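You operate a simulated robot arm through the tools that you are given. There is no shell and no other tool.

The job below is to be done with a simulated robot arm. You get a single attempt, and the scene is never put back.

Task
Set a silver stud in the blue bow.
Fine: one push on the red knob; put the bow in the purple tray; leave the slide out, the dial set. Where these are worked on the way, their far stop is far enough and under half their travel is too little: steel slide.

The check looks at the end state, three seconds after you hand in, the way a careful person would. Anything else that was tipped, shoved, dropped, spilled or broken makes it a failure.

Robot
A 6-joint arm with a two-finger parallel gripper, fixed in place. Base frame: the origin is at the foot of the arm, x ahead of it, y to its left, z up. Lengths are in cm, angles in rad, forces in N, time in s.
Its first joint turns from -2.897 to 2.897 rad. Payload 3.91 kg.
Tool frame: the origin (TCP) lies between the finger pads and is the grasp point; the fingertips stand 3 cm ahead of it; z points along the fingers, y is the line along which they close. The gripper opens to 11 cm. The fingers are 2 cm wide and 1 cm thick; the gripper's body (4.8 by 11.2 cm) begins 5.5 cm behind the TCP.
Orientation is that of the tool frame in the base frame, as [roll, pitch, yaw] about the fixed x, y, z axes, in that order (R = Rz(yaw) Ry(pitch) Rx(roll)). With the fingers straight down and closing along the base's y, the tool's x points along the base's -x, its y along +y and its z along -z.

Tools
- The arm moves only by the tool nudge_tool. Its argument "targets" is text: rows parted by semicolons, each of 7 numbers parted by spaces: the shift along the tool's x, y, z in cm, then the turn, a rotation vector about the tool's x, y, z in rad, then the opening, from 0 (shut) to 1 (fully open). In form: x y z ax ay az grip; .... A call has 1 to 20 rows; each row is the pose to reach, as a shift and turn from the pose commanded when the call began, along the tool's axes at that moment. Each row takes 0.2 s and may step no farther than 5 cm and 0.15 rad from the row before; otherwise, or with a gripper value out of range, the whole call is refused. A pose out of reach is approached as far as the arm can. The call stops where the force on the tool passes 40 N (or 10 N more than at its start, if that is more) or the arm is blocked; 0.2 s more then pass. The fingers move at their own pace (about 15.3 cm/s each) and stop on an object; they squeeze with about 40 N. The grip force told is the motor's: it shows also when the fingers shut on nothing. Time passes only in rows, and 0.2 s behind the last, so rows that repeat a pose let the fingers close. It gives the time, the measured TCP pose, the force on the tool (base axes), the opening and the grip force at its end, in the units of the frame above (readings bear some noise), with the torque about the TCP (base axes, N m) and any sound that the robot's microphone picked up.
- Cameras (640 x 400 px; columns grow to the right, rows downward): "scene" is fixed at [5.06, 50.01, 156.45]; the picture's right is [-0.21, -0.98, 0.00], its down [-0.64, 0.14, -0.75] and it looks along [0.74, -0.16, -0.66] (base axes); focal length 362 px, centre (320, 200). "wrist" rides on the gripper at [7.2, 1.7, -10.3] in the tool frame; the picture's right is [-0.23, 0.97, 0.00], its down [-0.76, -0.18, -0.62] and it looks along [-0.61, -0.14, 0.78] (tool axes); focal length 222 px, centre (320, 200). There is no depth. A picture from a camera that has moved, and an enlarged one, comes with that camera's place and axes in the base frame and with its lens.
- camera(camera): a new picture of that camera. It takes no simulated time.
- enlarge(camera, box): a new picture of the part [left, top, right, bottom] of that camera's present view, enlarged. It takes no simulated time.
- finish_job(): hands the job in; it is judged then, once.

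Nothing tells you positions but the pictures and the camera data. Unless the task says otherwise, let go and move clear before handing in.

The tools are called after "Request:" by a JSON object that holds its "method" and its "body". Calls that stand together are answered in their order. nudge_tool: Moves the arm, as the interface text tells. Its arguments: {"type":"object","properties":{"targets":{"type":"string"}},"required":["targets"]} The other tools are called the same way: camera (camera) takes a picture; enlarge (camera, box) takes an enlarged picture of a part of a camera's view; finish_job () hands the job in.

At the start:

```text
clock: 0.0
eef_pos: [42.45, 36.55, 123.65]
orientation: [3.142, 0.0, -3.141]
wrist_force: [-0.3, 0.4, 0.7]
wrist_torque: [-0.02, 0.0, 0.01]
width: 10.98
grasp_force: 0.0
```

scene: 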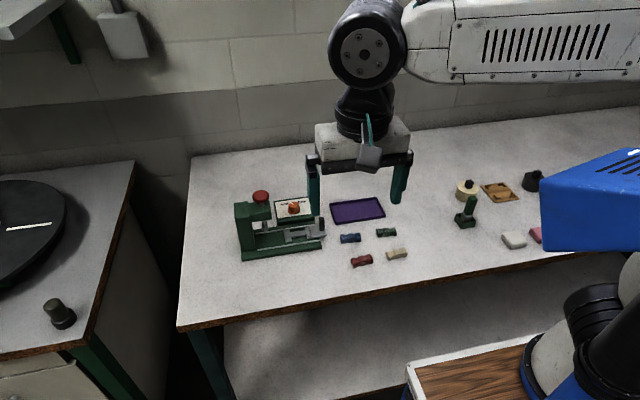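
wrist: 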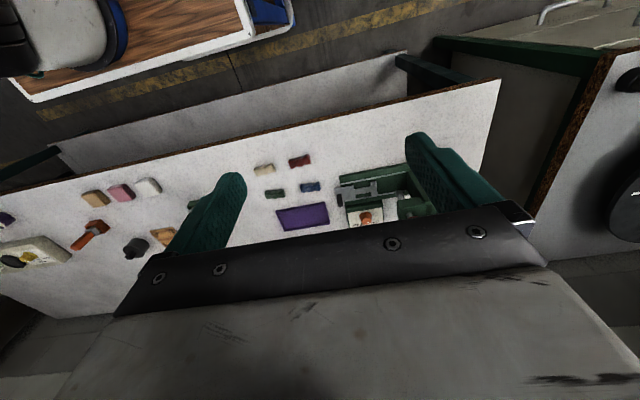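

I see a bench with a green press-like machine (red knob, a dial, a steel slide), a purple tray, and four small bows next to it. I'll look closer before moving anything.

Request:
{"method": "enlarge", "body": {"camera": "scene", "box": [220, 170, 340, 270]}}

Request:
{"method": "enlarge", "body": {"camera": "scene", "box": [320, 180, 440, 280]}}

Request:
{"method": "enlarge", "body": {"camera": "wrist", "box": [230, 130, 450, 250]}}

Request:
{"method": "enlarge", "body": {"camera": "scene", "box": [430, 150, 560, 270]}}

```text
4.00 times, centred on (280, 220) of scene
camera zoom: at [5.06, 50.01, 156.45], right [-0.21, -0.98, 0.0], down [-0.64, 0.14, -0.75], along [0.74, -0.16, -0.66], focal length 1446 px, centre (480, 120)
```

zoom: 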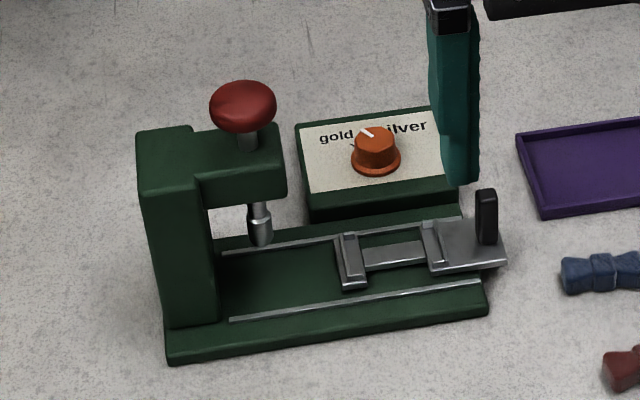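

```text
4.00 times, centred on (380, 230) of scene
camera zoom: at [5.06, 50.01, 156.45], right [-0.21, -0.98, 0.0], down [-0.64, 0.14, -0.75], along [0.74, -0.16, -0.66], focal length 1446 px, centre (80, 80)
```

zoom: 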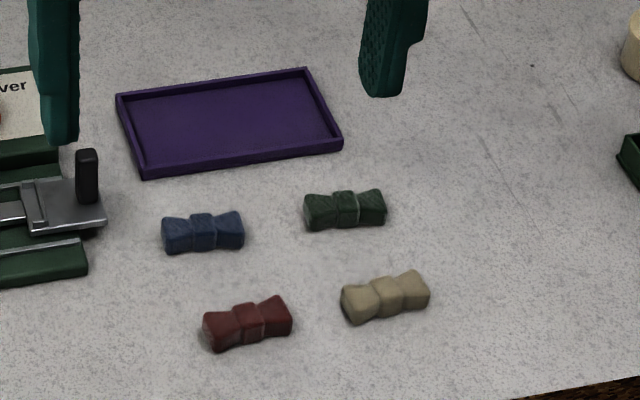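

```text
2.91 times, centred on (340, 190) of wrist
camera zoom: at [35.14, 38.37, 134.1], right [0.23, 0.97, 0.0], down [0.76, -0.18, 0.62], along [0.61, -0.14, -0.78], focal length 646 px, centre (262, 229)
```

zoom: 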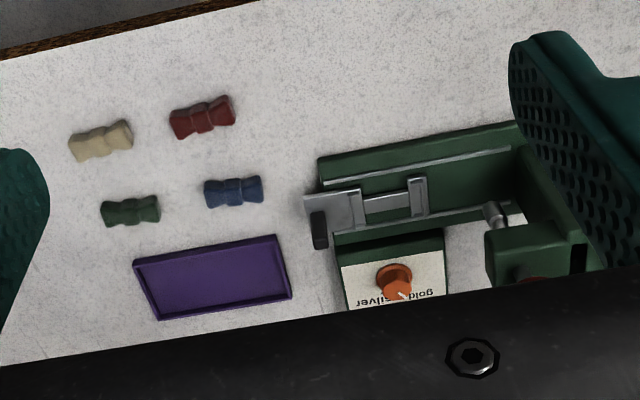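

```text
3.33 times, centred on (495, 210) of scene
camera zoom: at [5.06, 50.01, 156.45], right [-0.21, -0.98, 0.0], down [-0.64, 0.14, -0.75], along [0.74, -0.16, -0.66], focal length 1205 px, centre (-263, 167)
```

zoom: 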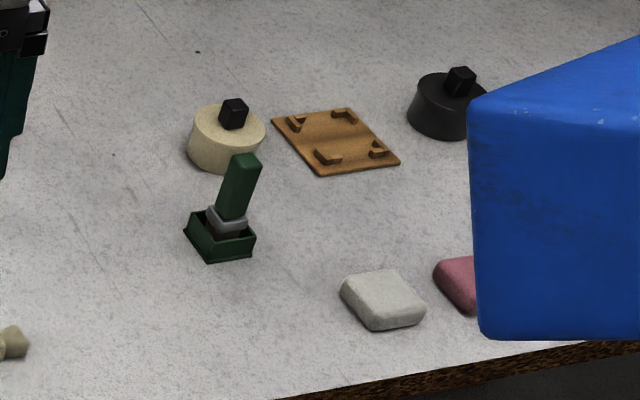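

The table looks to lie at about z = 83, with the blue bow near (69, 28). The machine's slide runs along y and stands out towards -y, and its dial points to "gold". I'll move nearer for a better look before touching anything.

Request:
{"method": "nudge_tool", "body": {"targets": "-1.9 0 3.8 0 0 0 1; -3.8 0 7.6 0 0 0 1; -5.7 0 11.4 0 0 0 1; -7.5 0 15 0 0 0 1; -7.5 0 15 0 0 0 1"}}

Request:
{"method": "camera", "body": {"camera": "wrist"}}

Request:
{"method": "camera", "body": {"camera": "scene"}}

```text
clock: 1.2
eef_pos: [49.89, 36.57, 108.65]
orientation: [3.141, 0.0, 3.141]
wrist_force: [-0.6, -0.3, -0.2]
wrist_torque: [0.0, 0.03, 0.01]
width: 10.99
grasp_force: 0.1
```

```text
taken
camera wrist: at [42.65, 38.28, 119.0], right [0.23, 0.97, 0.0], down [0.76, -0.18, 0.62], along [0.61, -0.14, -0.78], focal length 222 px, centre (320, 200)
```

wrist: 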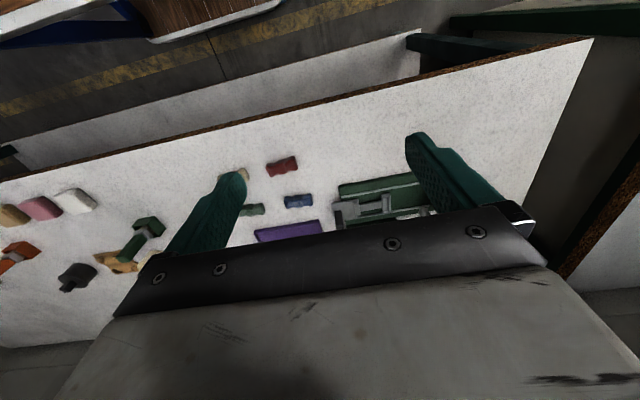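

```text
taken
```

scene: 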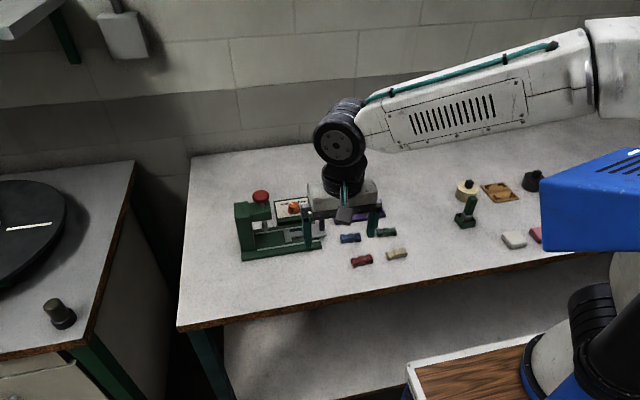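

The scene camera sees the machine from here, apart from a little of the dial box. I'll zoom in hard on the parts.

Request:
{"method": "enlarge", "body": {"camera": "scene", "box": [230, 180, 278, 210]}}

Request:
{"method": "enlarge", "body": {"camera": "scene", "box": [282, 215, 330, 245]}}

Request:
{"method": "enlarge", "body": {"camera": "scene", "box": [270, 193, 318, 223]}}

Request:
{"method": "enlarge", "body": {"camera": "scene", "box": [334, 224, 366, 244]}}

Request:
{"method": "enlarge", "body": {"camera": "scene", "box": [230, 215, 278, 265]}}

Request:
{"method": "enlarge", "body": {"camera": "wrist", "box": [320, 165, 440, 240]}}

```text
13.33 times, centred on (254, 195) of scene
camera zoom: at [5.06, 50.01, 156.45], right [-0.21, -0.98, 0.0], down [-0.64, 0.14, -0.75], along [0.74, -0.16, -0.66], focal length 4821 px, centre (1200, 267)
```

zoom: 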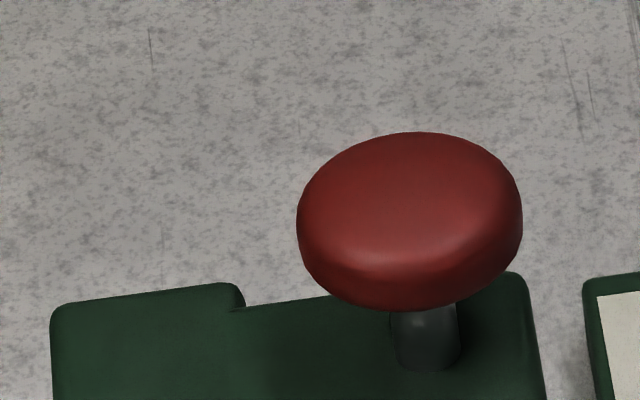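

```text
13.33 times, centred on (306, 230) of scene
camera zoom: at [5.06, 50.01, 156.45], right [-0.21, -0.98, 0.0], down [-0.64, 0.14, -0.75], along [0.74, -0.16, -0.66], focal length 4821 px, centre (507, -200)
```

zoom: 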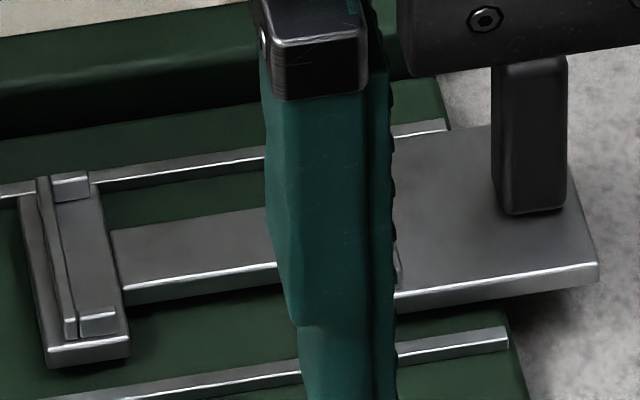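

```text
13.33 times, centred on (294, 208) of scene
camera zoom: at [5.06, 50.01, 156.45], right [-0.21, -0.98, 0.0], down [-0.64, 0.14, -0.75], along [0.74, -0.16, -0.66], focal length 4821 px, centre (667, 93)
```

zoom: 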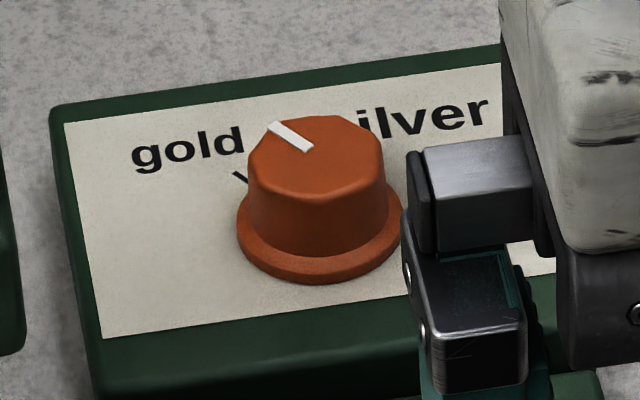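

```text
16.00 times, centred on (350, 234) of scene
camera zoom: at [5.06, 50.01, 156.45], right [-0.21, -0.98, 0.0], down [-0.64, 0.14, -0.75], along [0.74, -0.16, -0.66], focal length 5785 px, centre (-160, -344)
```

zoom: 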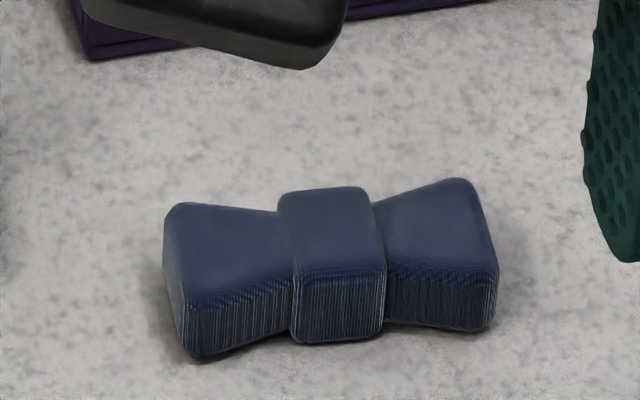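

```text
8.00 times, centred on (254, 240) of scene
camera zoom: at [5.06, 50.01, 156.45], right [-0.21, -0.98, 0.0], down [-0.64, 0.14, -0.75], along [0.74, -0.16, -0.66], focal length 2893 px, centre (848, -120)
```

zoom: 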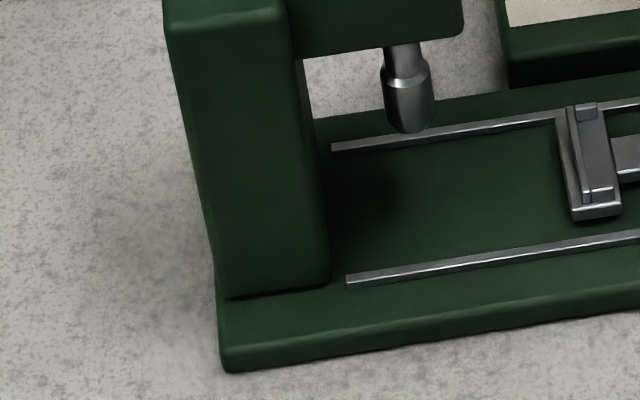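

```text
5.33 times, centred on (380, 202) of wrist
camera zoom: at [42.65, 38.28, 119.0], right [0.23, 0.97, 0.0], down [0.76, -0.18, 0.62], along [0.61, -0.14, -0.78], focal length 1185 px, centre (0, 187)
```

zoom: 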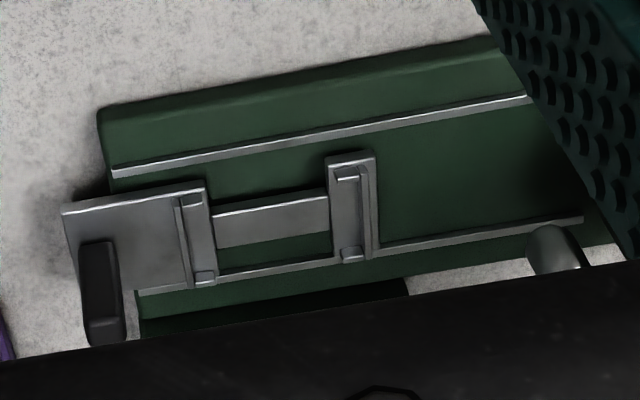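

The slide has two cradle plates with end ridges and corner blocks, bridged by a bar, and the bow should span them. I'll zoom on the fingertips, whose place I know, to calibrate the scene camera.

Request:
{"method": "enlarge", "body": {"camera": "scene", "box": [294, 230, 326, 250]}}

Request:
{"method": "enlarge", "body": {"camera": "scene", "box": [356, 220, 388, 240]}}

```text
16.00 times, centred on (310, 240) of scene
camera zoom: at [5.06, 50.01, 156.45], right [-0.21, -0.98, 0.0], down [-0.64, 0.14, -0.75], along [0.74, -0.16, -0.66], focal length 5785 px, centre (480, -440)
```

zoom: 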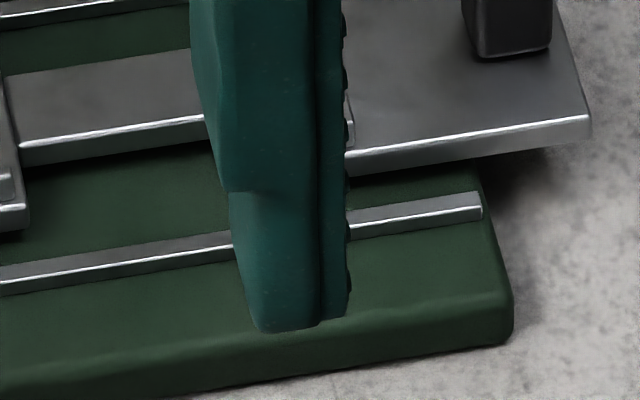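

```text
16.00 times, centred on (372, 230) of scene
camera zoom: at [5.06, 50.01, 156.45], right [-0.21, -0.98, 0.0], down [-0.64, 0.14, -0.75], along [0.74, -0.16, -0.66], focal length 5785 px, centre (-512, -280)
```

zoom: 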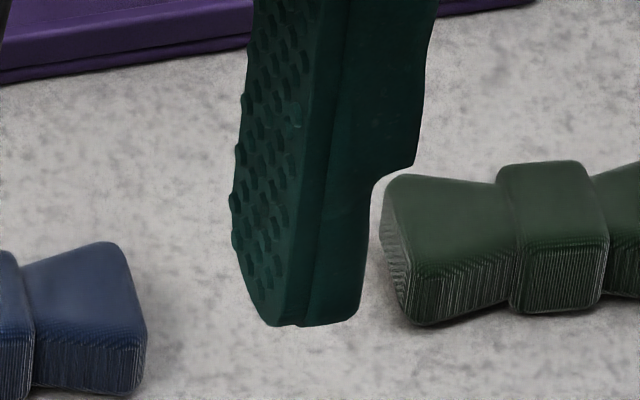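

Predicted and seen fingertips agree to about 2 mm. Next I'll zoom the wrist camera on the bow and the cradle to fix their heights.

Request:
{"method": "enlarge", "body": {"camera": "wrist", "box": [276, 184, 324, 214]}}

Request:
{"method": "enlarge", "body": {"camera": "wrist", "box": [328, 184, 376, 234]}}

Request:
{"method": "enlarge", "body": {"camera": "wrist", "box": [260, 150, 308, 180]}}

Request:
{"method": "enlarge", "body": {"camera": "scene", "box": [346, 245, 394, 275]}}

```text
13.33 times, centred on (300, 199) of wrist
camera zoom: at [42.65, 38.28, 119.0], right [0.23, 0.97, 0.0], down [0.76, -0.18, 0.62], along [0.61, -0.14, -0.78], focal length 2962 px, centre (587, 213)
```

zoom: 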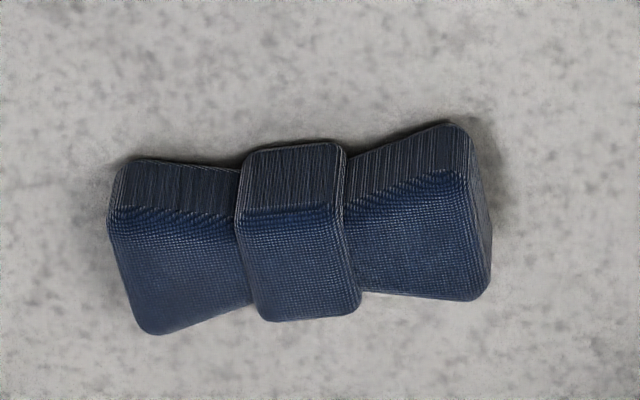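

```text
8.00 times, centred on (352, 209) of wrist
camera zoom: at [42.65, 38.28, 119.0], right [0.23, 0.97, 0.0], down [0.76, -0.18, 0.62], along [0.61, -0.14, -0.78], focal length 1777 px, centre (64, 128)
```

zoom: 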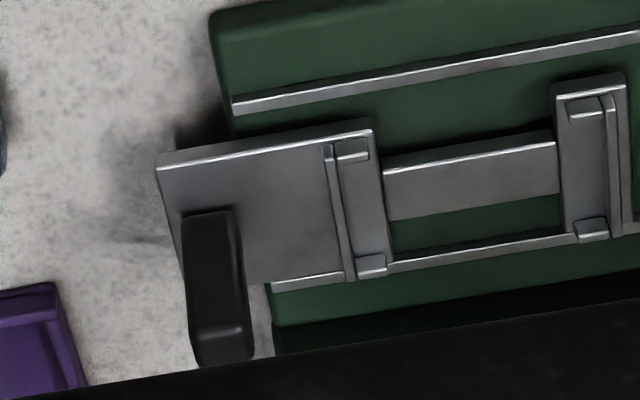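

```text
13.33 times, centred on (284, 165) of wrist
camera zoom: at [42.65, 38.28, 119.0], right [0.23, 0.97, 0.0], down [0.76, -0.18, 0.62], along [0.61, -0.14, -0.78], focal length 2962 px, centre (800, 667)
```

zoom: 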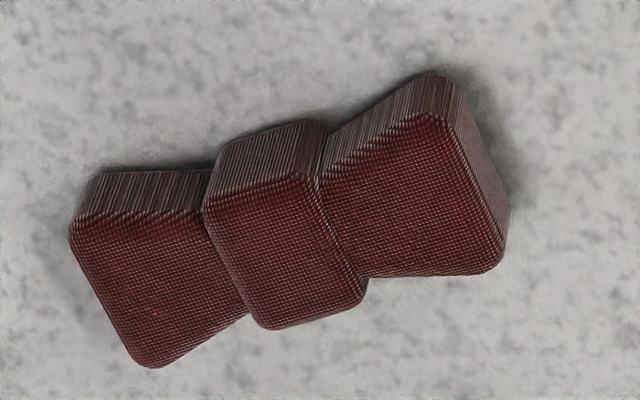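

```text
13.33 times, centred on (370, 260) of scene
camera zoom: at [5.06, 50.01, 156.45], right [-0.21, -0.98, 0.0], down [-0.64, 0.14, -0.75], along [0.74, -0.16, -0.66], focal length 4821 px, centre (-347, -600)
```

zoom: 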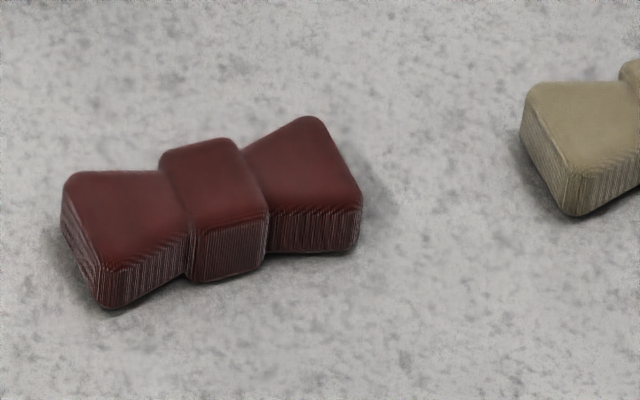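

From these two close-set views the heights come out only roughly, with the table around 81–84. I'll turn the gripper a quarter turn, which I need for the bow anyway, and move to the -y side to get a much wider baseline.

Request:
{"method": "nudge_tool", "body": {"targets": "-1.46 -1.68 0 0 0 -0.1428 1; -2.92 -3.36 0 0 0 -0.2856 1; -4.38 -5.04 0 0 0 -0.4284 1; -5.84 -6.72 0 0 0 -0.5712 1; -7.3 -8.4 0 0 0 -0.714 1; -8.76 -10.08 0 0 0 -0.8568 1; -10.22 -11.76 0 0 0 -0.9996 1; -11.68 -13.44 0 0 0 -1.1424 1; -13.14 -15.12 0 0 0 -1.2852 1; -14.6 -16.8 0 0 0 -1.428 1; -16.1 -18.5 0 0 0 -1.5708 1; -16.1 -18.5 0 0 0 -1.5708 1"}}

Request:
{"method": "camera", "body": {"camera": "wrist"}}

Request:
{"method": "camera", "body": {"camera": "scene"}}

```text
clock: 3.8
eef_pos: [65.87, 18.06, 108.71]
orientation: [3.141, -0.001, -1.569]
wrist_force: [0.2, 0.4, 0.0]
wrist_torque: [-0.02, -0.01, -0.01]
width: 11.01
grasp_force: 0.0
```

```text
taken
camera wrist: at [64.21, 10.96, 119.1], right [-0.97, 0.23, 0.0], down [0.18, 0.76, 0.62], along [0.14, 0.61, -0.78], focal length 222 px, centre (320, 200)
```

wrist: 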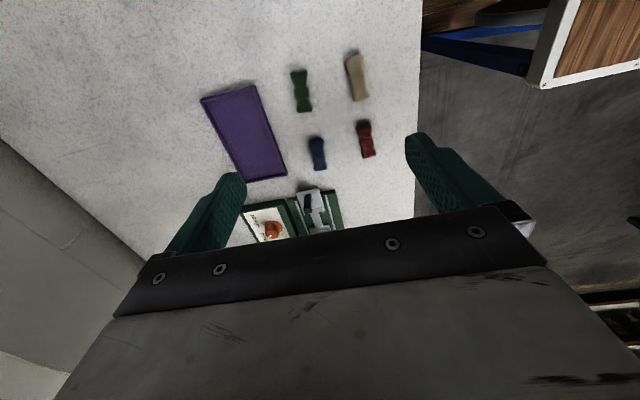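

```text
taken
```

scene: 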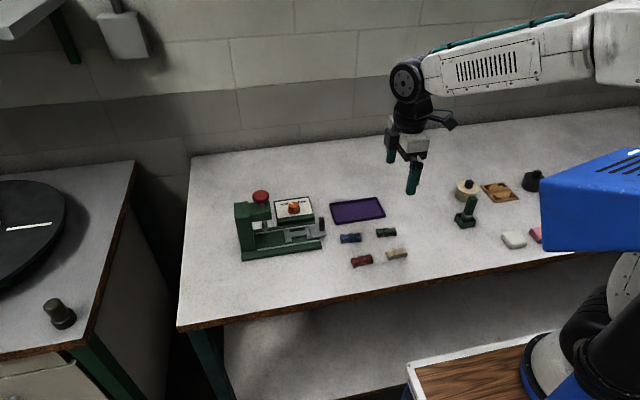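

Now the wrist camera looks along +y with a wide baseline to the scene camera. I'll zoom on the bow, slide, dial and tray in both views.

Request:
{"method": "enlarge", "body": {"camera": "wrist", "box": [293, 138, 341, 168]}}

Request:
{"method": "enlarge", "body": {"camera": "wrist", "box": [280, 182, 344, 234]}}

Request:
{"method": "enlarge", "body": {"camera": "wrist", "box": [236, 196, 300, 246]}}

Request:
{"method": "enlarge", "body": {"camera": "wrist", "box": [190, 75, 300, 190]}}

Request:
{"method": "enlarge", "body": {"camera": "scene", "box": [282, 213, 330, 243]}}

Request:
{"method": "enlarge", "body": {"camera": "scene", "box": [270, 193, 318, 223]}}

Request:
{"method": "enlarge", "body": {"camera": "scene", "box": [326, 190, 390, 230]}}

Request:
{"method": "enlarge", "body": {"camera": "scene", "box": [334, 224, 366, 244]}}

```text
13.33 times, centred on (317, 153) of wrist
camera zoom: at [64.21, 10.96, 119.1], right [-0.97, 0.23, 0.0], down [0.18, 0.76, 0.62], along [0.14, 0.61, -0.78], focal length 2962 px, centre (360, 827)
```

zoom: 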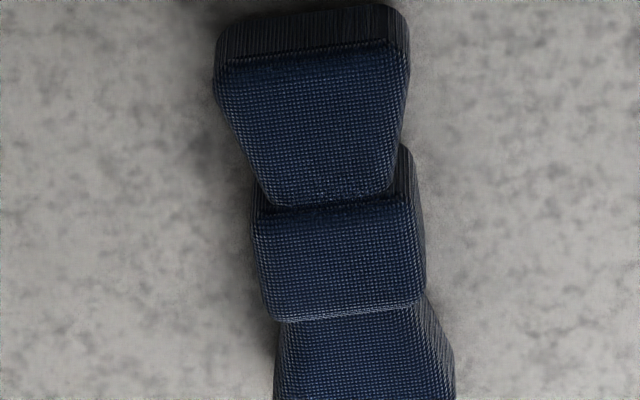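

```text
7.69 times, centred on (312, 208) of wrist
camera zoom: at [64.21, 10.96, 119.1], right [-0.97, 0.23, 0.0], down [0.18, 0.76, 0.62], along [0.14, 0.61, -0.78], focal length 1709 px, centre (382, 138)
```

zoom: 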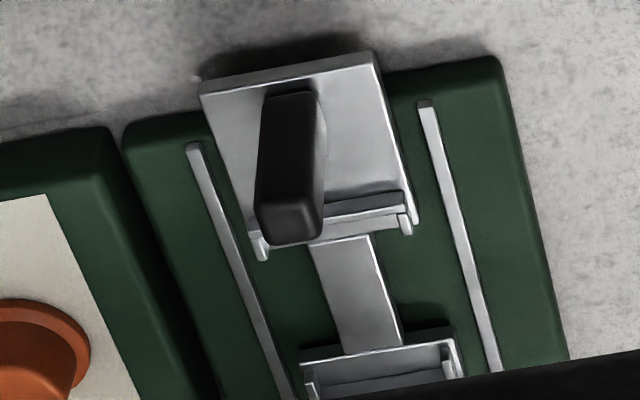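

```text
8.00 times, centred on (268, 221) of wrist
camera zoom: at [64.21, 10.96, 119.1], right [-0.97, 0.23, 0.0], down [0.18, 0.76, 0.62], along [0.14, 0.61, -0.78], focal length 1777 px, centre (736, 32)
```

zoom: 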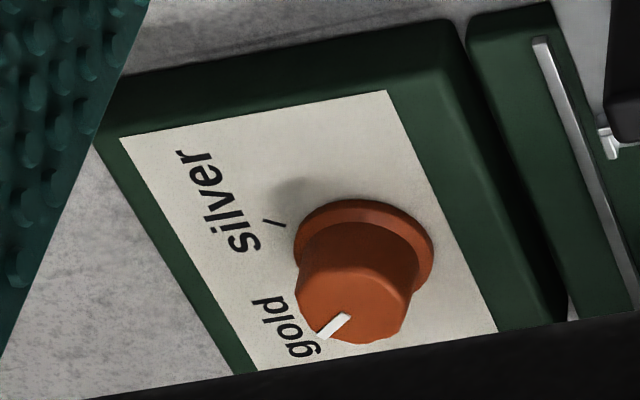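

```text
3.48 times, centred on (245, 132) of wrist
camera zoom: at [64.21, 10.96, 119.1], right [-0.97, 0.23, 0.0], down [0.18, 0.76, 0.62], along [0.14, 0.61, -0.78], focal length 773 px, centre (581, 435)
```

zoom: 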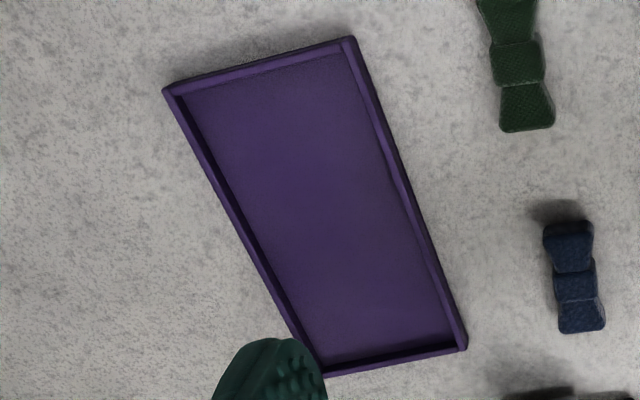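

```text
13.33 times, centred on (306, 228) of scene
camera zoom: at [5.06, 50.01, 156.45], right [-0.21, -0.98, 0.0], down [-0.64, 0.14, -0.75], along [0.74, -0.16, -0.66], focal length 4821 px, centre (507, -173)
```

zoom: 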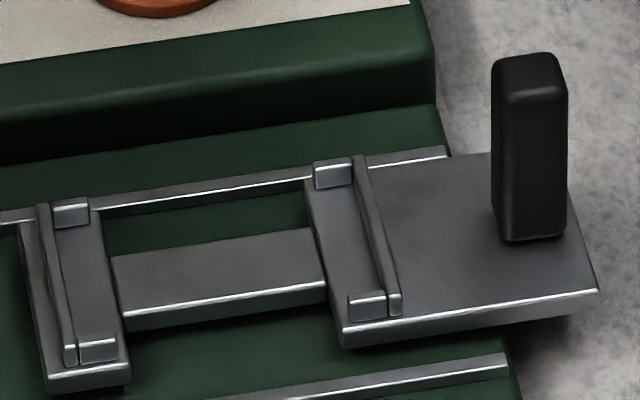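

```text
13.33 times, centred on (294, 208) of scene
camera zoom: at [5.06, 50.01, 156.45], right [-0.21, -0.98, 0.0], down [-0.64, 0.14, -0.75], along [0.74, -0.16, -0.66], focal length 4821 px, centre (667, 93)
```

zoom: 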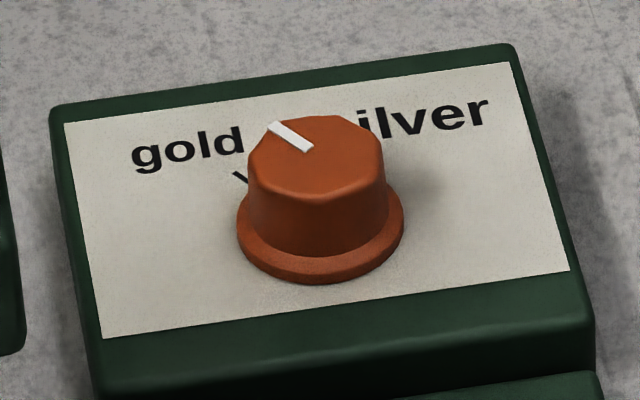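

```text
10.00 times, centred on (358, 210) of scene
camera zoom: at [5.06, 50.01, 156.45], right [-0.21, -0.98, 0.0], down [-0.64, 0.14, -0.75], along [0.74, -0.16, -0.66], focal length 3616 px, centre (-60, 100)
```

zoom: 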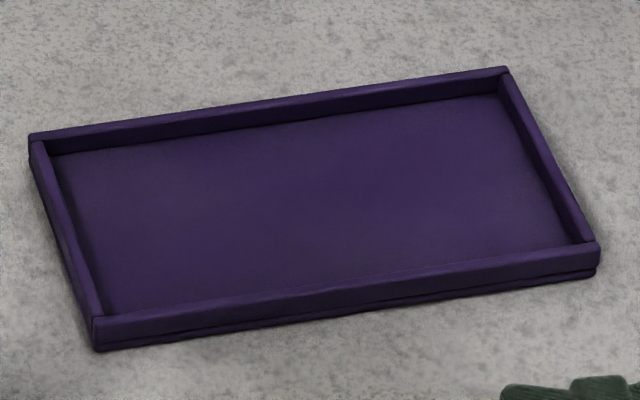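

```text
16.00 times, centred on (350, 234) of scene
camera zoom: at [5.06, 50.01, 156.45], right [-0.21, -0.98, 0.0], down [-0.64, 0.14, -0.75], along [0.74, -0.16, -0.66], focal length 5785 px, centre (-160, -344)
```

zoom: 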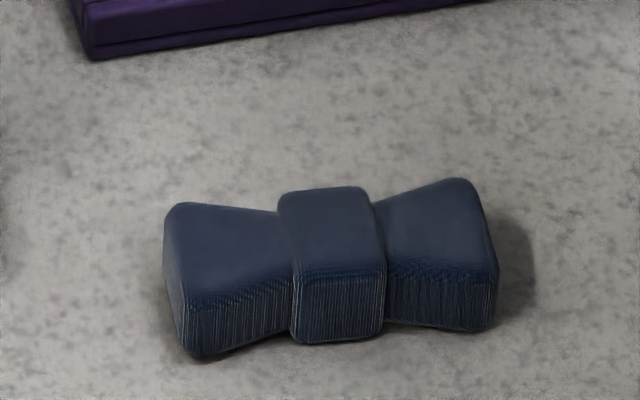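

The tall baseline puts the bow's top near z ≈ 85.4 and the table near 83.5–84. I'll confirm by feeling gently for the table on a free patch at about (66, 7), which also calibrates the scene camera at table level.

Request:
{"method": "nudge_tool", "body": {"targets": "3.7 0 0 0 0 0 0.4; 7.4 0 0 0 0 0 0.4; 11 0 1 0 0 0 0.4; 11 0 5 0 0 0 0.4; 11 0 9 0 0 0 0.4; 11 0 13 0 0 0 0.4; 11 0 17 0 0 0 0.4; 11 0 19 0 0 0 0.4; 11 0 19.5 0 0 0 0.4"}}

Request:
{"method": "camera", "body": {"camera": "scene"}}

Request:
{"method": "camera", "body": {"camera": "wrist"}}

```text
clock: 5.8
eef_pos: [65.92, 7.12, 89.06]
orientation: [3.141, 0.0, -1.572]
wrist_force: [0.6, 0.4, -0.3]
wrist_torque: [0.01, 0.0, 0.02]
width: 4.4
grasp_force: 0.0
```

```text
taken
```

scene: 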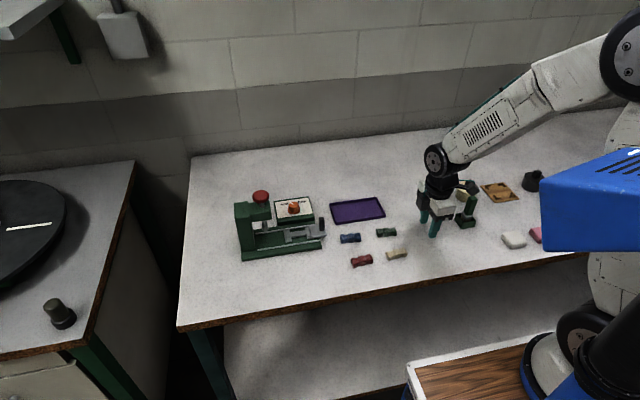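

```text
taken
camera wrist: at [64.25, -0.02, 99.53], right [-0.97, 0.23, 0.0], down [0.18, 0.76, 0.62], along [0.14, 0.61, -0.78], focal length 222 px, centre (320, 200)
```

wrist: 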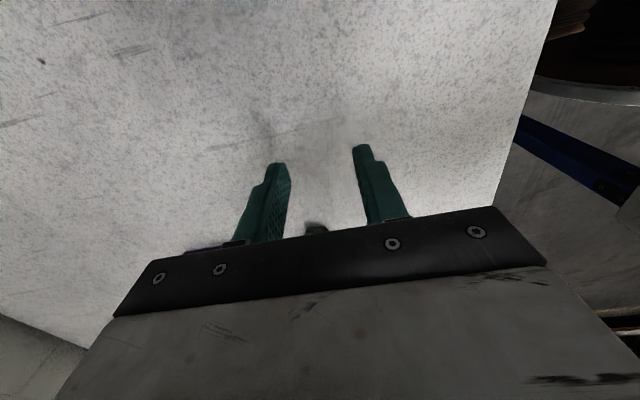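

The tips are at about 86 with clear table below. I'll go down slowly until they touch.

Request:
{"method": "nudge_tool", "body": {"targets": "0 0 0.5 0 0 0 0.4; 0 0 0.8 0 0 0 0.4; 0 0 1.0 0 0 0 0.4; 0 0 1.2 0 0 0 0.4; 0 0 1.4 0 0 0 0.4; 0 0 1.6 0 0 0 0.4; 0 0 1.8 0 0 0 0.4; 0 0 2.0 0 0 0 0.4; 0 0 2.2 0 0 0 0.4; 0 0 2.4 0 0 0 0.4; 0 0 2.6 0 0 0 0.4; 0 0 2.8 0 0 0 0.4; 0 0 3.0 0 0 0 0.4; 0 0 3.2 0 0 0 0.4; 0 0 3.4 0 0 0 0.4"}}

Request:
{"method": "enlarge", "body": {"camera": "scene", "box": [410, 210, 458, 240]}}

```text
clock: 8.1
eef_pos: [66.18, 7.09, 86.96]
orientation: [-3.137, 0.001, -1.57]
wrist_force: [-5.5, -3.6, 17.4]
wrist_torque: [-0.22, 0.68, 0.12]
width: 4.64
grasp_force: 2.9
stopped in row 11: the force on the tool passed its limit at 48 N (the readings are from after the stop); the commanded pose is now the measured one
```

```text
13.33 times, centred on (434, 225) of scene
camera zoom: at [5.06, 50.01, 156.45], right [-0.21, -0.98, 0.0], down [-0.64, 0.14, -0.75], along [0.74, -0.16, -0.66], focal length 4821 px, centre (-1200, -133)
```

zoom: 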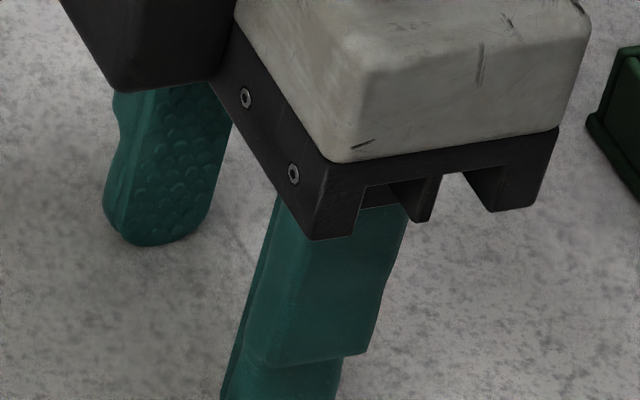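

The table surface is at z ≈ 84.0, since the tips touched with the TCP at 86.96. The dial comes first: I take its knob to be near (81.1, 41.1) with its top at about z = 88.3, and it has to go from gold to silver. I'll lift and hover near it.

Request:
{"method": "nudge_tool", "body": {"targets": "0 0 -4.5 -0.0046 0 0 0.5; 0 0 -9 -0.0046 0 0 0.5; 0 0 -13.5 -0.0046 0 0 0.5; 0 0 -18 -0.0046 0 0 0.5; 0 0 -21 -0.0046 0 0 0.5; -3.9 -1.9 -21 -0.0046 0 0 0.5; -7.8 -3.8 -21 -0.0046 0 0 0.5; -11.7 -5.7 -21 -0.0046 0 0 0.5; -15.6 -7.6 -21 -0.0046 0 0 0.5; -19.5 -9.5 -21 -0.0046 0 0 0.5; -23.4 -11.4 -21 -0.0046 0 0 0.5; -27.3 -13.3 -21 -0.0046 0 0 0.5; -31 -14.9 -21 -0.0046 0 0 0.5; -31 -14.9 -17 -0.0046 0 0 0.5; -31 -14.9 -13 -0.0046 0 0 0.5; -31 -14.9 -13 -0.0046 0 0 0.5"}}

Request:
{"method": "camera", "body": {"camera": "wrist"}}

Request:
{"method": "camera", "body": {"camera": "scene"}}

```text
clock: 11.5
eef_pos: [80.82, 38.3, 100.1]
orientation: [-3.141, 0.002, -1.571]
wrist_force: [0.5, -0.1, 0.4]
wrist_torque: [0.0, -0.02, -0.01]
width: 5.49
grasp_force: 0.0
```

```text
taken
camera wrist: at [79.2, 31.04, 110.45], right [-0.97, 0.23, 0.0], down [0.18, 0.76, 0.62], along [0.14, 0.61, -0.78], focal length 222 px, centre (320, 200)
```

wrist: 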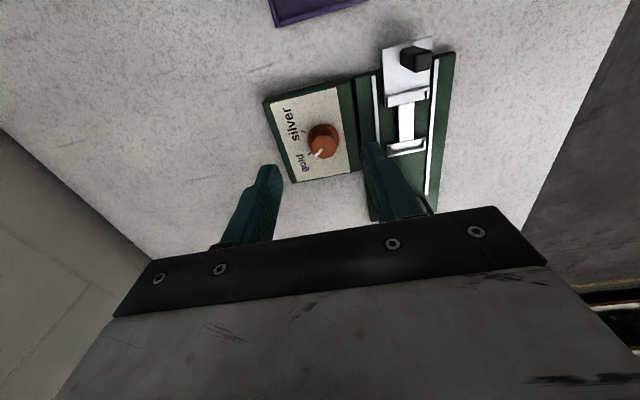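

```text
taken
```

scene: 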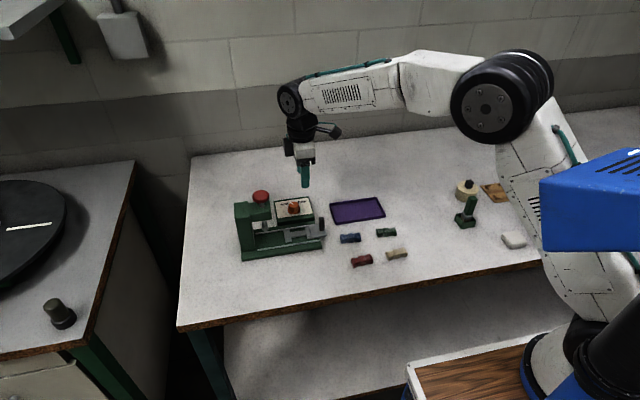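

This hover view shows the dial and slide almost from above. I'll zoom on both.

Request:
{"method": "enlarge", "body": {"camera": "wrist", "box": [272, 100, 368, 160]}}

Request:
{"method": "enlarge", "body": {"camera": "wrist", "box": [352, 30, 464, 170]}}

Request:
{"method": "enlarge", "body": {"camera": "wrist", "box": [296, 118, 344, 168]}}

```text
6.67 times, centred on (320, 130) of wrist
camera zoom: at [79.2, 31.04, 110.45], right [-0.97, 0.23, 0.0], down [0.18, 0.76, 0.62], along [0.14, 0.61, -0.78], focal length 1481 px, centre (320, 667)
```

zoom: 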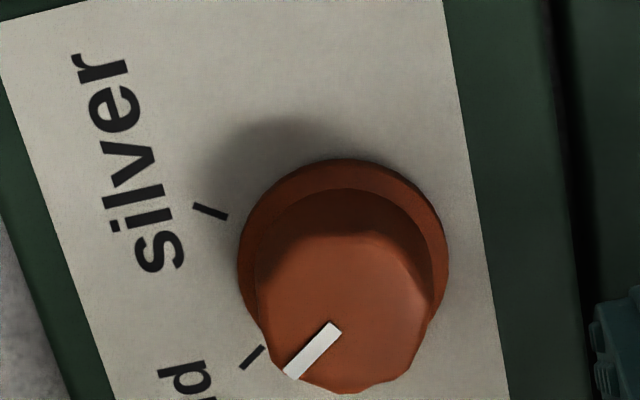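

```text
2.86 times, centred on (408, 100) of wrist
camera zoom: at [79.2, 31.04, 110.45], right [-0.97, 0.23, 0.0], down [0.18, 0.76, 0.62], along [0.14, 0.61, -0.78], focal length 635 px, centre (69, 486)
```

zoom: 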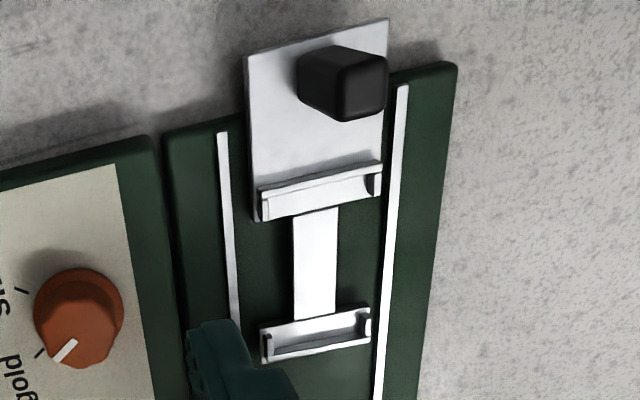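

```text
8.00 times, centred on (320, 143) of wrist
camera zoom: at [79.2, 31.04, 110.45], right [-0.97, 0.23, 0.0], down [0.18, 0.76, 0.62], along [0.14, 0.61, -0.78], focal length 1777 px, centre (320, 656)
```

zoom: 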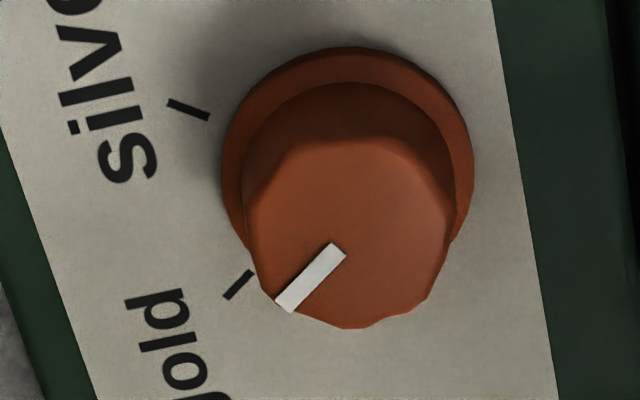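

From this view the dial's centre is at about (81.15, 41.23) with its pointer on the gold tick, and the silver tick is about 1.2 rad clockwise. I'll come down around the knob with the fingers still open and check the centring.

Request:
{"method": "nudge_tool", "body": {"targets": "-2.93 -0.33 2 0 0 0 0.5; -2.93 -0.33 5 0 0 0 0.5; -2.93 -0.33 8 0 0 0 0.5; -2.93 -0.33 10.2 0 0 0 0.5; -2.93 -0.33 10.2 0 0 0 0.5"}}

Request:
{"method": "camera", "body": {"camera": "wrist"}}

Request:
{"method": "enlarge", "body": {"camera": "scene", "box": [270, 178, 334, 218]}}

```text
clock: 12.7
eef_pos: [81.37, 41.12, 89.99]
orientation: [-3.14, 0.003, -1.57]
wrist_force: [0.2, -0.2, 0.8]
wrist_torque: [-0.01, 0.01, 0.03]
width: 5.49
grasp_force: 0.1
```

```text
taken
camera wrist: at [79.64, 33.88, 100.32], right [-0.97, 0.23, 0.0], down [0.18, 0.76, 0.62], along [0.14, 0.61, -0.78], focal length 222 px, centre (320, 200)
```

wrist: 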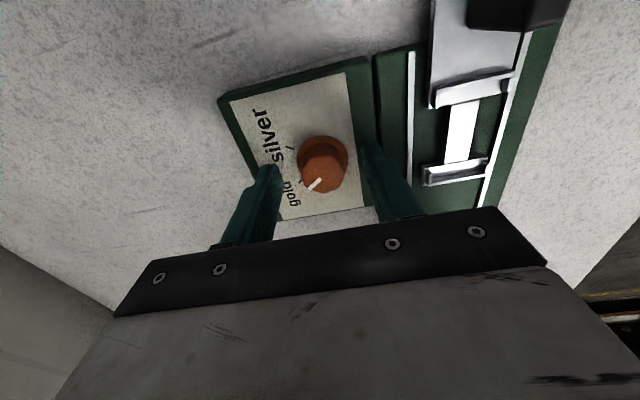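

```text
10.00 times, centred on (302, 198) of scene
camera zoom: at [5.06, 50.01, 156.45], right [-0.21, -0.98, 0.0], down [-0.64, 0.14, -0.75], along [0.74, -0.16, -0.66], focal length 3616 px, centre (500, 220)
```

zoom: 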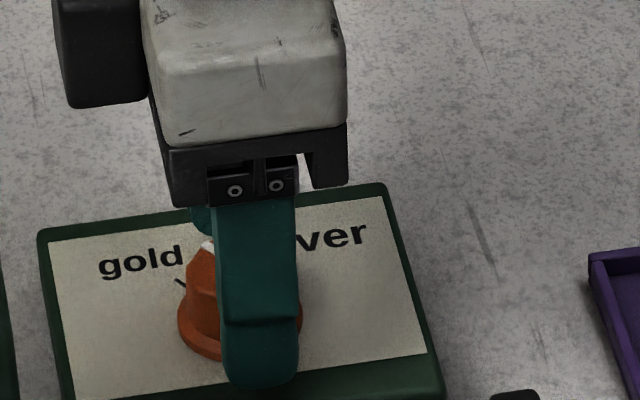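

The readings carry a couple of millimetres of noise, so I'll trust the pictures. I'll zoom to check that the knob is centred between the fingers.

Request:
{"method": "enlarge", "body": {"camera": "wrist", "box": [256, 125, 384, 225]}}

```text
4.00 times, centred on (320, 175) of wrist
camera zoom: at [79.64, 33.88, 100.32], right [-0.97, 0.23, 0.0], down [0.18, 0.76, 0.62], along [0.14, 0.61, -0.78], focal length 888 px, centre (320, 300)
```

zoom: 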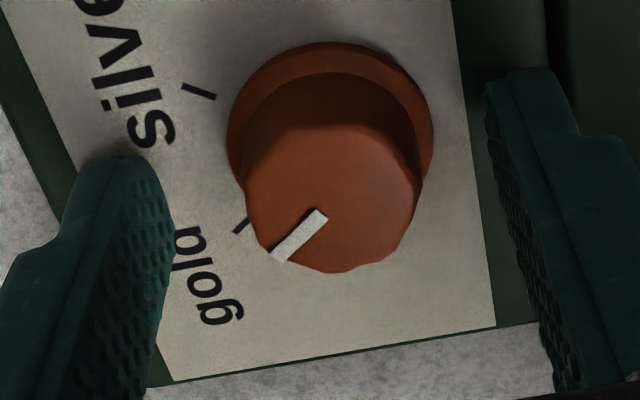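

The knob sits about 2 mm towards tool +y. I'll shift by that much and close on it.

Request:
{"method": "nudge_tool", "body": {"targets": "-0.08 0.2 0 0 0 0 0.5; -0.08 0.2 0 0 0 0 0.36; -0.08 0.2 0 0 0 0 0.3; -0.08 0.2 0 0 0 0 0.2; -0.08 0.2 0 0 0 0 0.2"}}

Request:
{"method": "enlarge", "body": {"camera": "wrist", "box": [256, 125, 384, 225]}}

```text
clock: 13.9
eef_pos: [81.32, 41.13, 89.88]
orientation: [3.141, 0.001, -1.572]
wrist_force: [4.8, 1.6, -0.9]
wrist_torque: [0.02, -0.19, 0.03]
width: 2.88
grasp_force: 45.5
```

```text
4.00 times, centred on (320, 175) of wrist
camera zoom: at [79.48, 33.97, 100.32], right [-0.97, 0.23, 0.0], down [0.18, 0.76, 0.62], along [0.14, 0.61, -0.78], focal length 888 px, centre (320, 300)
```

zoom: 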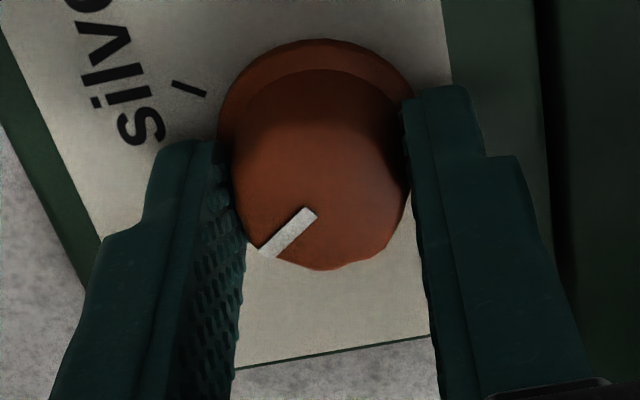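

The knob is gripped at 2.88 cm with little side load. I'll turn it 1.2 rad clockwise towards silver.

Request:
{"method": "nudge_tool", "body": {"targets": "0 0 0 0 0 0.12 0.2; 0 0 0 0 0 0.24 0.2; 0 0 0 0 0 0.36 0.2; 0 0 0 0 0 0.48 0.2; 0 0 0 0 0 0.6 0.2; 0 0 0 0 0 0.72 0.2; 0 0 0 0 0 0.84 0.2; 0 0 0 0 0 0.96 0.2; 0 0 0 0 0 1.08 0.2; 0 0 0 0 0 1.16 0.2; 0 0 0 0 0 1.16 0.2"}}

Request:
{"method": "enlarge", "body": {"camera": "wrist", "box": [256, 125, 384, 225]}}

Request:
{"method": "enlarge", "body": {"camera": "scene", "box": [262, 178, 326, 218]}}

```text
clock: 16.3
eef_pos: [81.27, 41.1, 89.79]
orientation: [3.141, -0.001, -2.732]
wrist_force: [2.6, 1.8, 9.8]
wrist_torque: [0.02, -0.13, -0.02]
width: 2.84
grasp_force: 45.0
```

```text
4.00 times, centred on (320, 175) of wrist
camera zoom: at [73.82, 39.89, 100.33], right [-0.18, 0.98, 0.0], down [0.77, 0.14, 0.62], along [0.61, 0.11, -0.78], focal length 888 px, centre (320, 300)
```

zoom: 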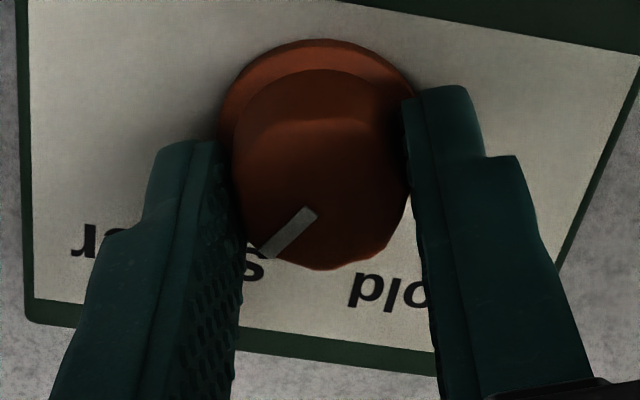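

```text
10.00 times, centred on (294, 198) of scene
camera zoom: at [5.06, 50.01, 156.45], right [-0.21, -0.98, 0.0], down [-0.64, 0.14, -0.75], along [0.74, -0.16, -0.66], focal length 3616 px, centre (580, 220)
```

zoom: 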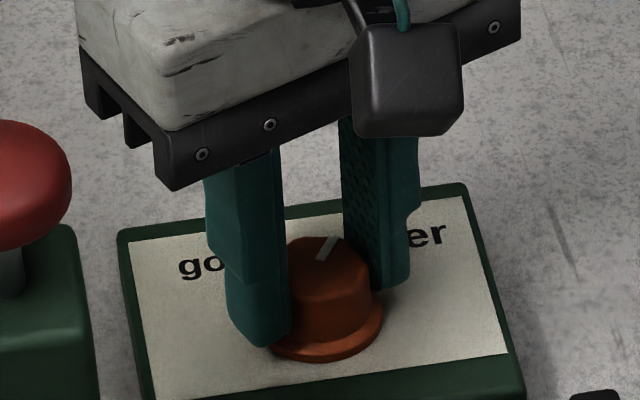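

The knob turned along with the fingers. I'll open, lift and check the pointer against the silver tick.

Request:
{"method": "nudge_tool", "body": {"targets": "0 0 0 0 0 0 0.5; 0 0 0 0 0 0 0.5; 0 0 -2 0 0 0 0.5; 0 0 -5 0 0 0 0.5; 0 0 -9 0 0 0 0.5; 4 0 -12 0 0 0 0.5; 4 0 -12 0 0 0 0.5"}}

Request:
{"method": "camera", "body": {"camera": "wrist"}}

Request:
{"method": "enlarge", "body": {"camera": "scene", "box": [270, 193, 318, 223]}}

```text
clock: 17.9
eef_pos: [77.38, 39.69, 102.08]
orientation: [3.141, 0.0, -2.731]
wrist_force: [0.6, -0.6, -1.3]
wrist_torque: [-0.01, 0.04, 0.01]
width: 5.49
grasp_force: 0.0
```

```text
taken
camera wrist: at [70.18, 38.38, 112.47], right [-0.18, 0.98, 0.0], down [0.77, 0.14, 0.62], along [0.61, 0.11, -0.78], focal length 222 px, centre (320, 200)
```

wrist: 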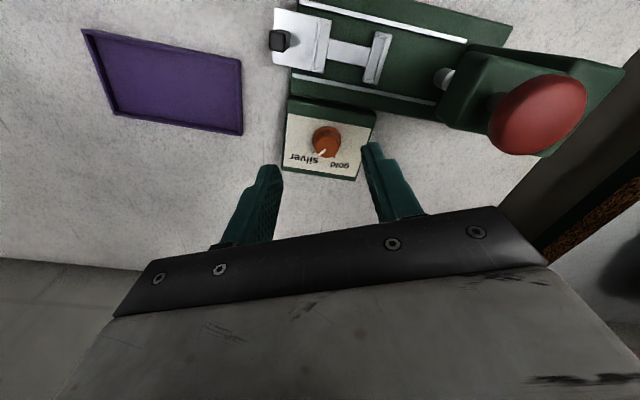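

```text
13.33 times, centred on (294, 208) of scene
camera zoom: at [5.06, 50.01, 156.45], right [-0.21, -0.98, 0.0], down [-0.64, 0.14, -0.75], along [0.74, -0.16, -0.66], focal length 4821 px, centre (667, 93)
```

zoom: 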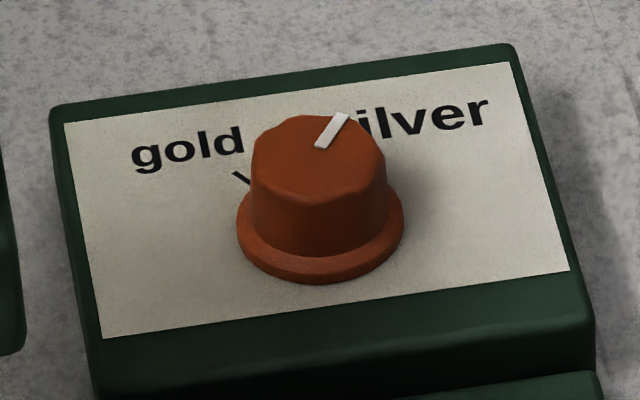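

Request:
{"method": "enlarge", "body": {"camera": "wrist", "box": [280, 110, 376, 180]}}

Request:
{"method": "enlarge", "body": {"camera": "wrist", "box": [260, 0, 420, 110]}}

Request:
{"method": "enlarge", "body": {"camera": "wrist", "box": [420, 40, 620, 170]}}

```text
5.71 times, centred on (328, 145) of wrist
camera zoom: at [70.18, 38.38, 112.47], right [-0.18, 0.98, 0.0], down [0.77, 0.14, 0.62], along [0.61, 0.11, -0.78], focal length 1269 px, centre (274, 514)
```

zoom: 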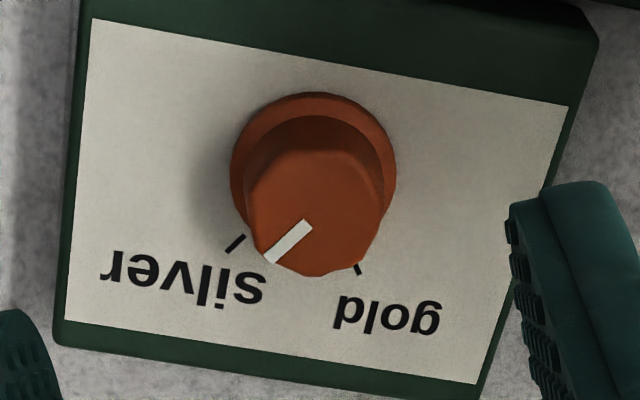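

```text
3.64 times, centred on (340, 55) of wrist
camera zoom: at [70.18, 38.38, 112.47], right [-0.18, 0.98, 0.0], down [0.77, 0.14, 0.62], along [0.61, 0.11, -0.78], focal length 808 px, centre (247, 727)
```

zoom: 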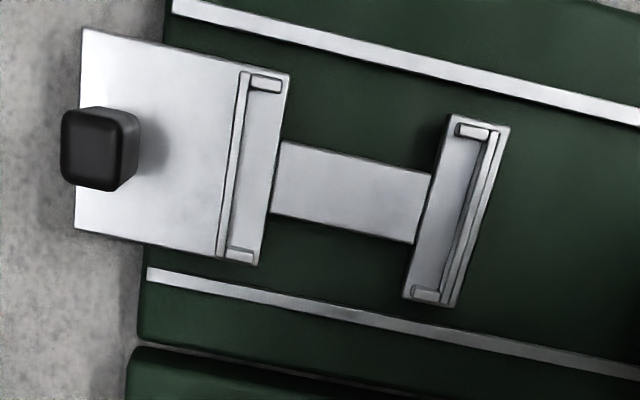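

```text
3.08 times, centred on (520, 105) of wrist
camera zoom: at [70.18, 38.38, 112.47], right [-0.18, 0.98, 0.0], down [0.77, 0.14, 0.62], along [0.61, 0.11, -0.78], focal length 684 px, centre (-295, 492)
```

zoom: 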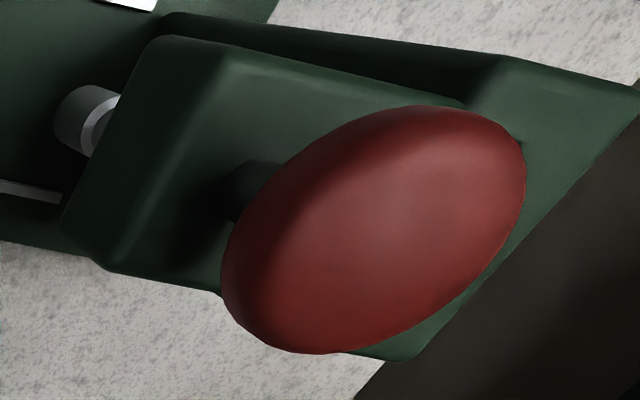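

The pointer now lines up with the silver tick to within about 0.05 rad. The cradle is centred near (72.0, 41.6) with its platform at z ≈ 86.4, and the slide handle's top is near (72.0, 35.1, 90). Next I'll hover over the blue bow, aligned to its slight turn of about -0.11 rad.

Request:
{"method": "nudge_tool", "body": {"targets": "1.63 -0.9 0 0 0 -0.1315 0.5; 3.27 -1.79 0 0 0 -0.263 0.5; 4.9 -2.69 0 0 0 -0.3945 0.5; 6.54 -3.58 0.5 0 0 -0.526 0.5; 8.17 -4.48 1.5 0 0 -0.6575 0.5; 9.81 -5.37 2.5 0 0 -0.789 0.5; 11.44 -6.27 3.8 0 0 -0.9205 0.5; 13.08 -7.16 5.1 0 0 -1.052 0.5; 13.08 -7.16 5.1 0 0 -1.052 0.5"}}

Request:
{"method": "camera", "body": {"camera": "wrist"}}

Request:
{"method": "camera", "body": {"camera": "scene"}}

```text
clock: 19.9
eef_pos: [68.34, 27.8, 96.7]
orientation: [3.141, 0.0, -1.678]
wrist_force: [-0.4, -1.1, 0.8]
wrist_torque: [0.01, 0.03, -0.03]
width: 5.51
grasp_force: 0.1
```

```text
taken
camera wrist: at [65.86, 20.79, 107.19], right [-0.94, 0.33, 0.0], down [0.26, 0.74, 0.62], along [0.2, 0.59, -0.78], focal length 222 px, centre (320, 200)
```

wrist: 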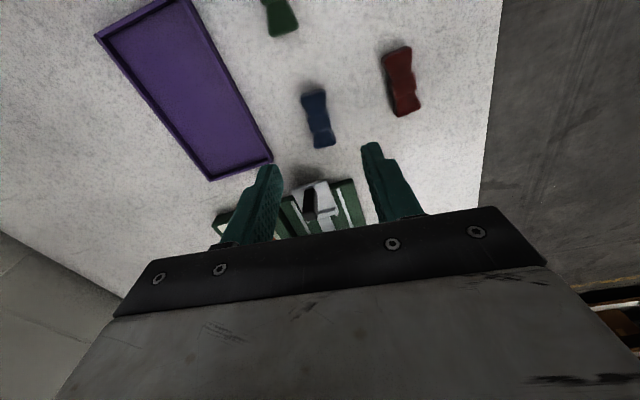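

```text
taken
```

scene: 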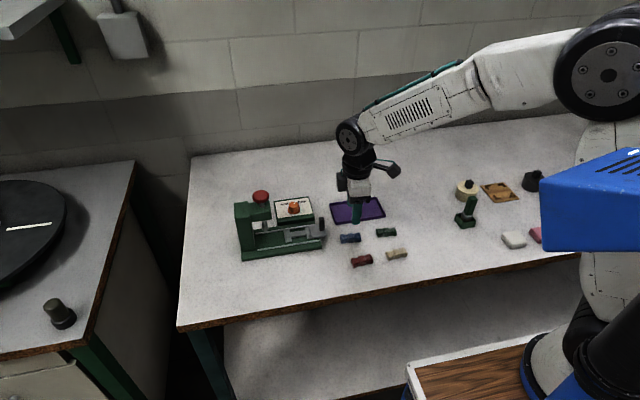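

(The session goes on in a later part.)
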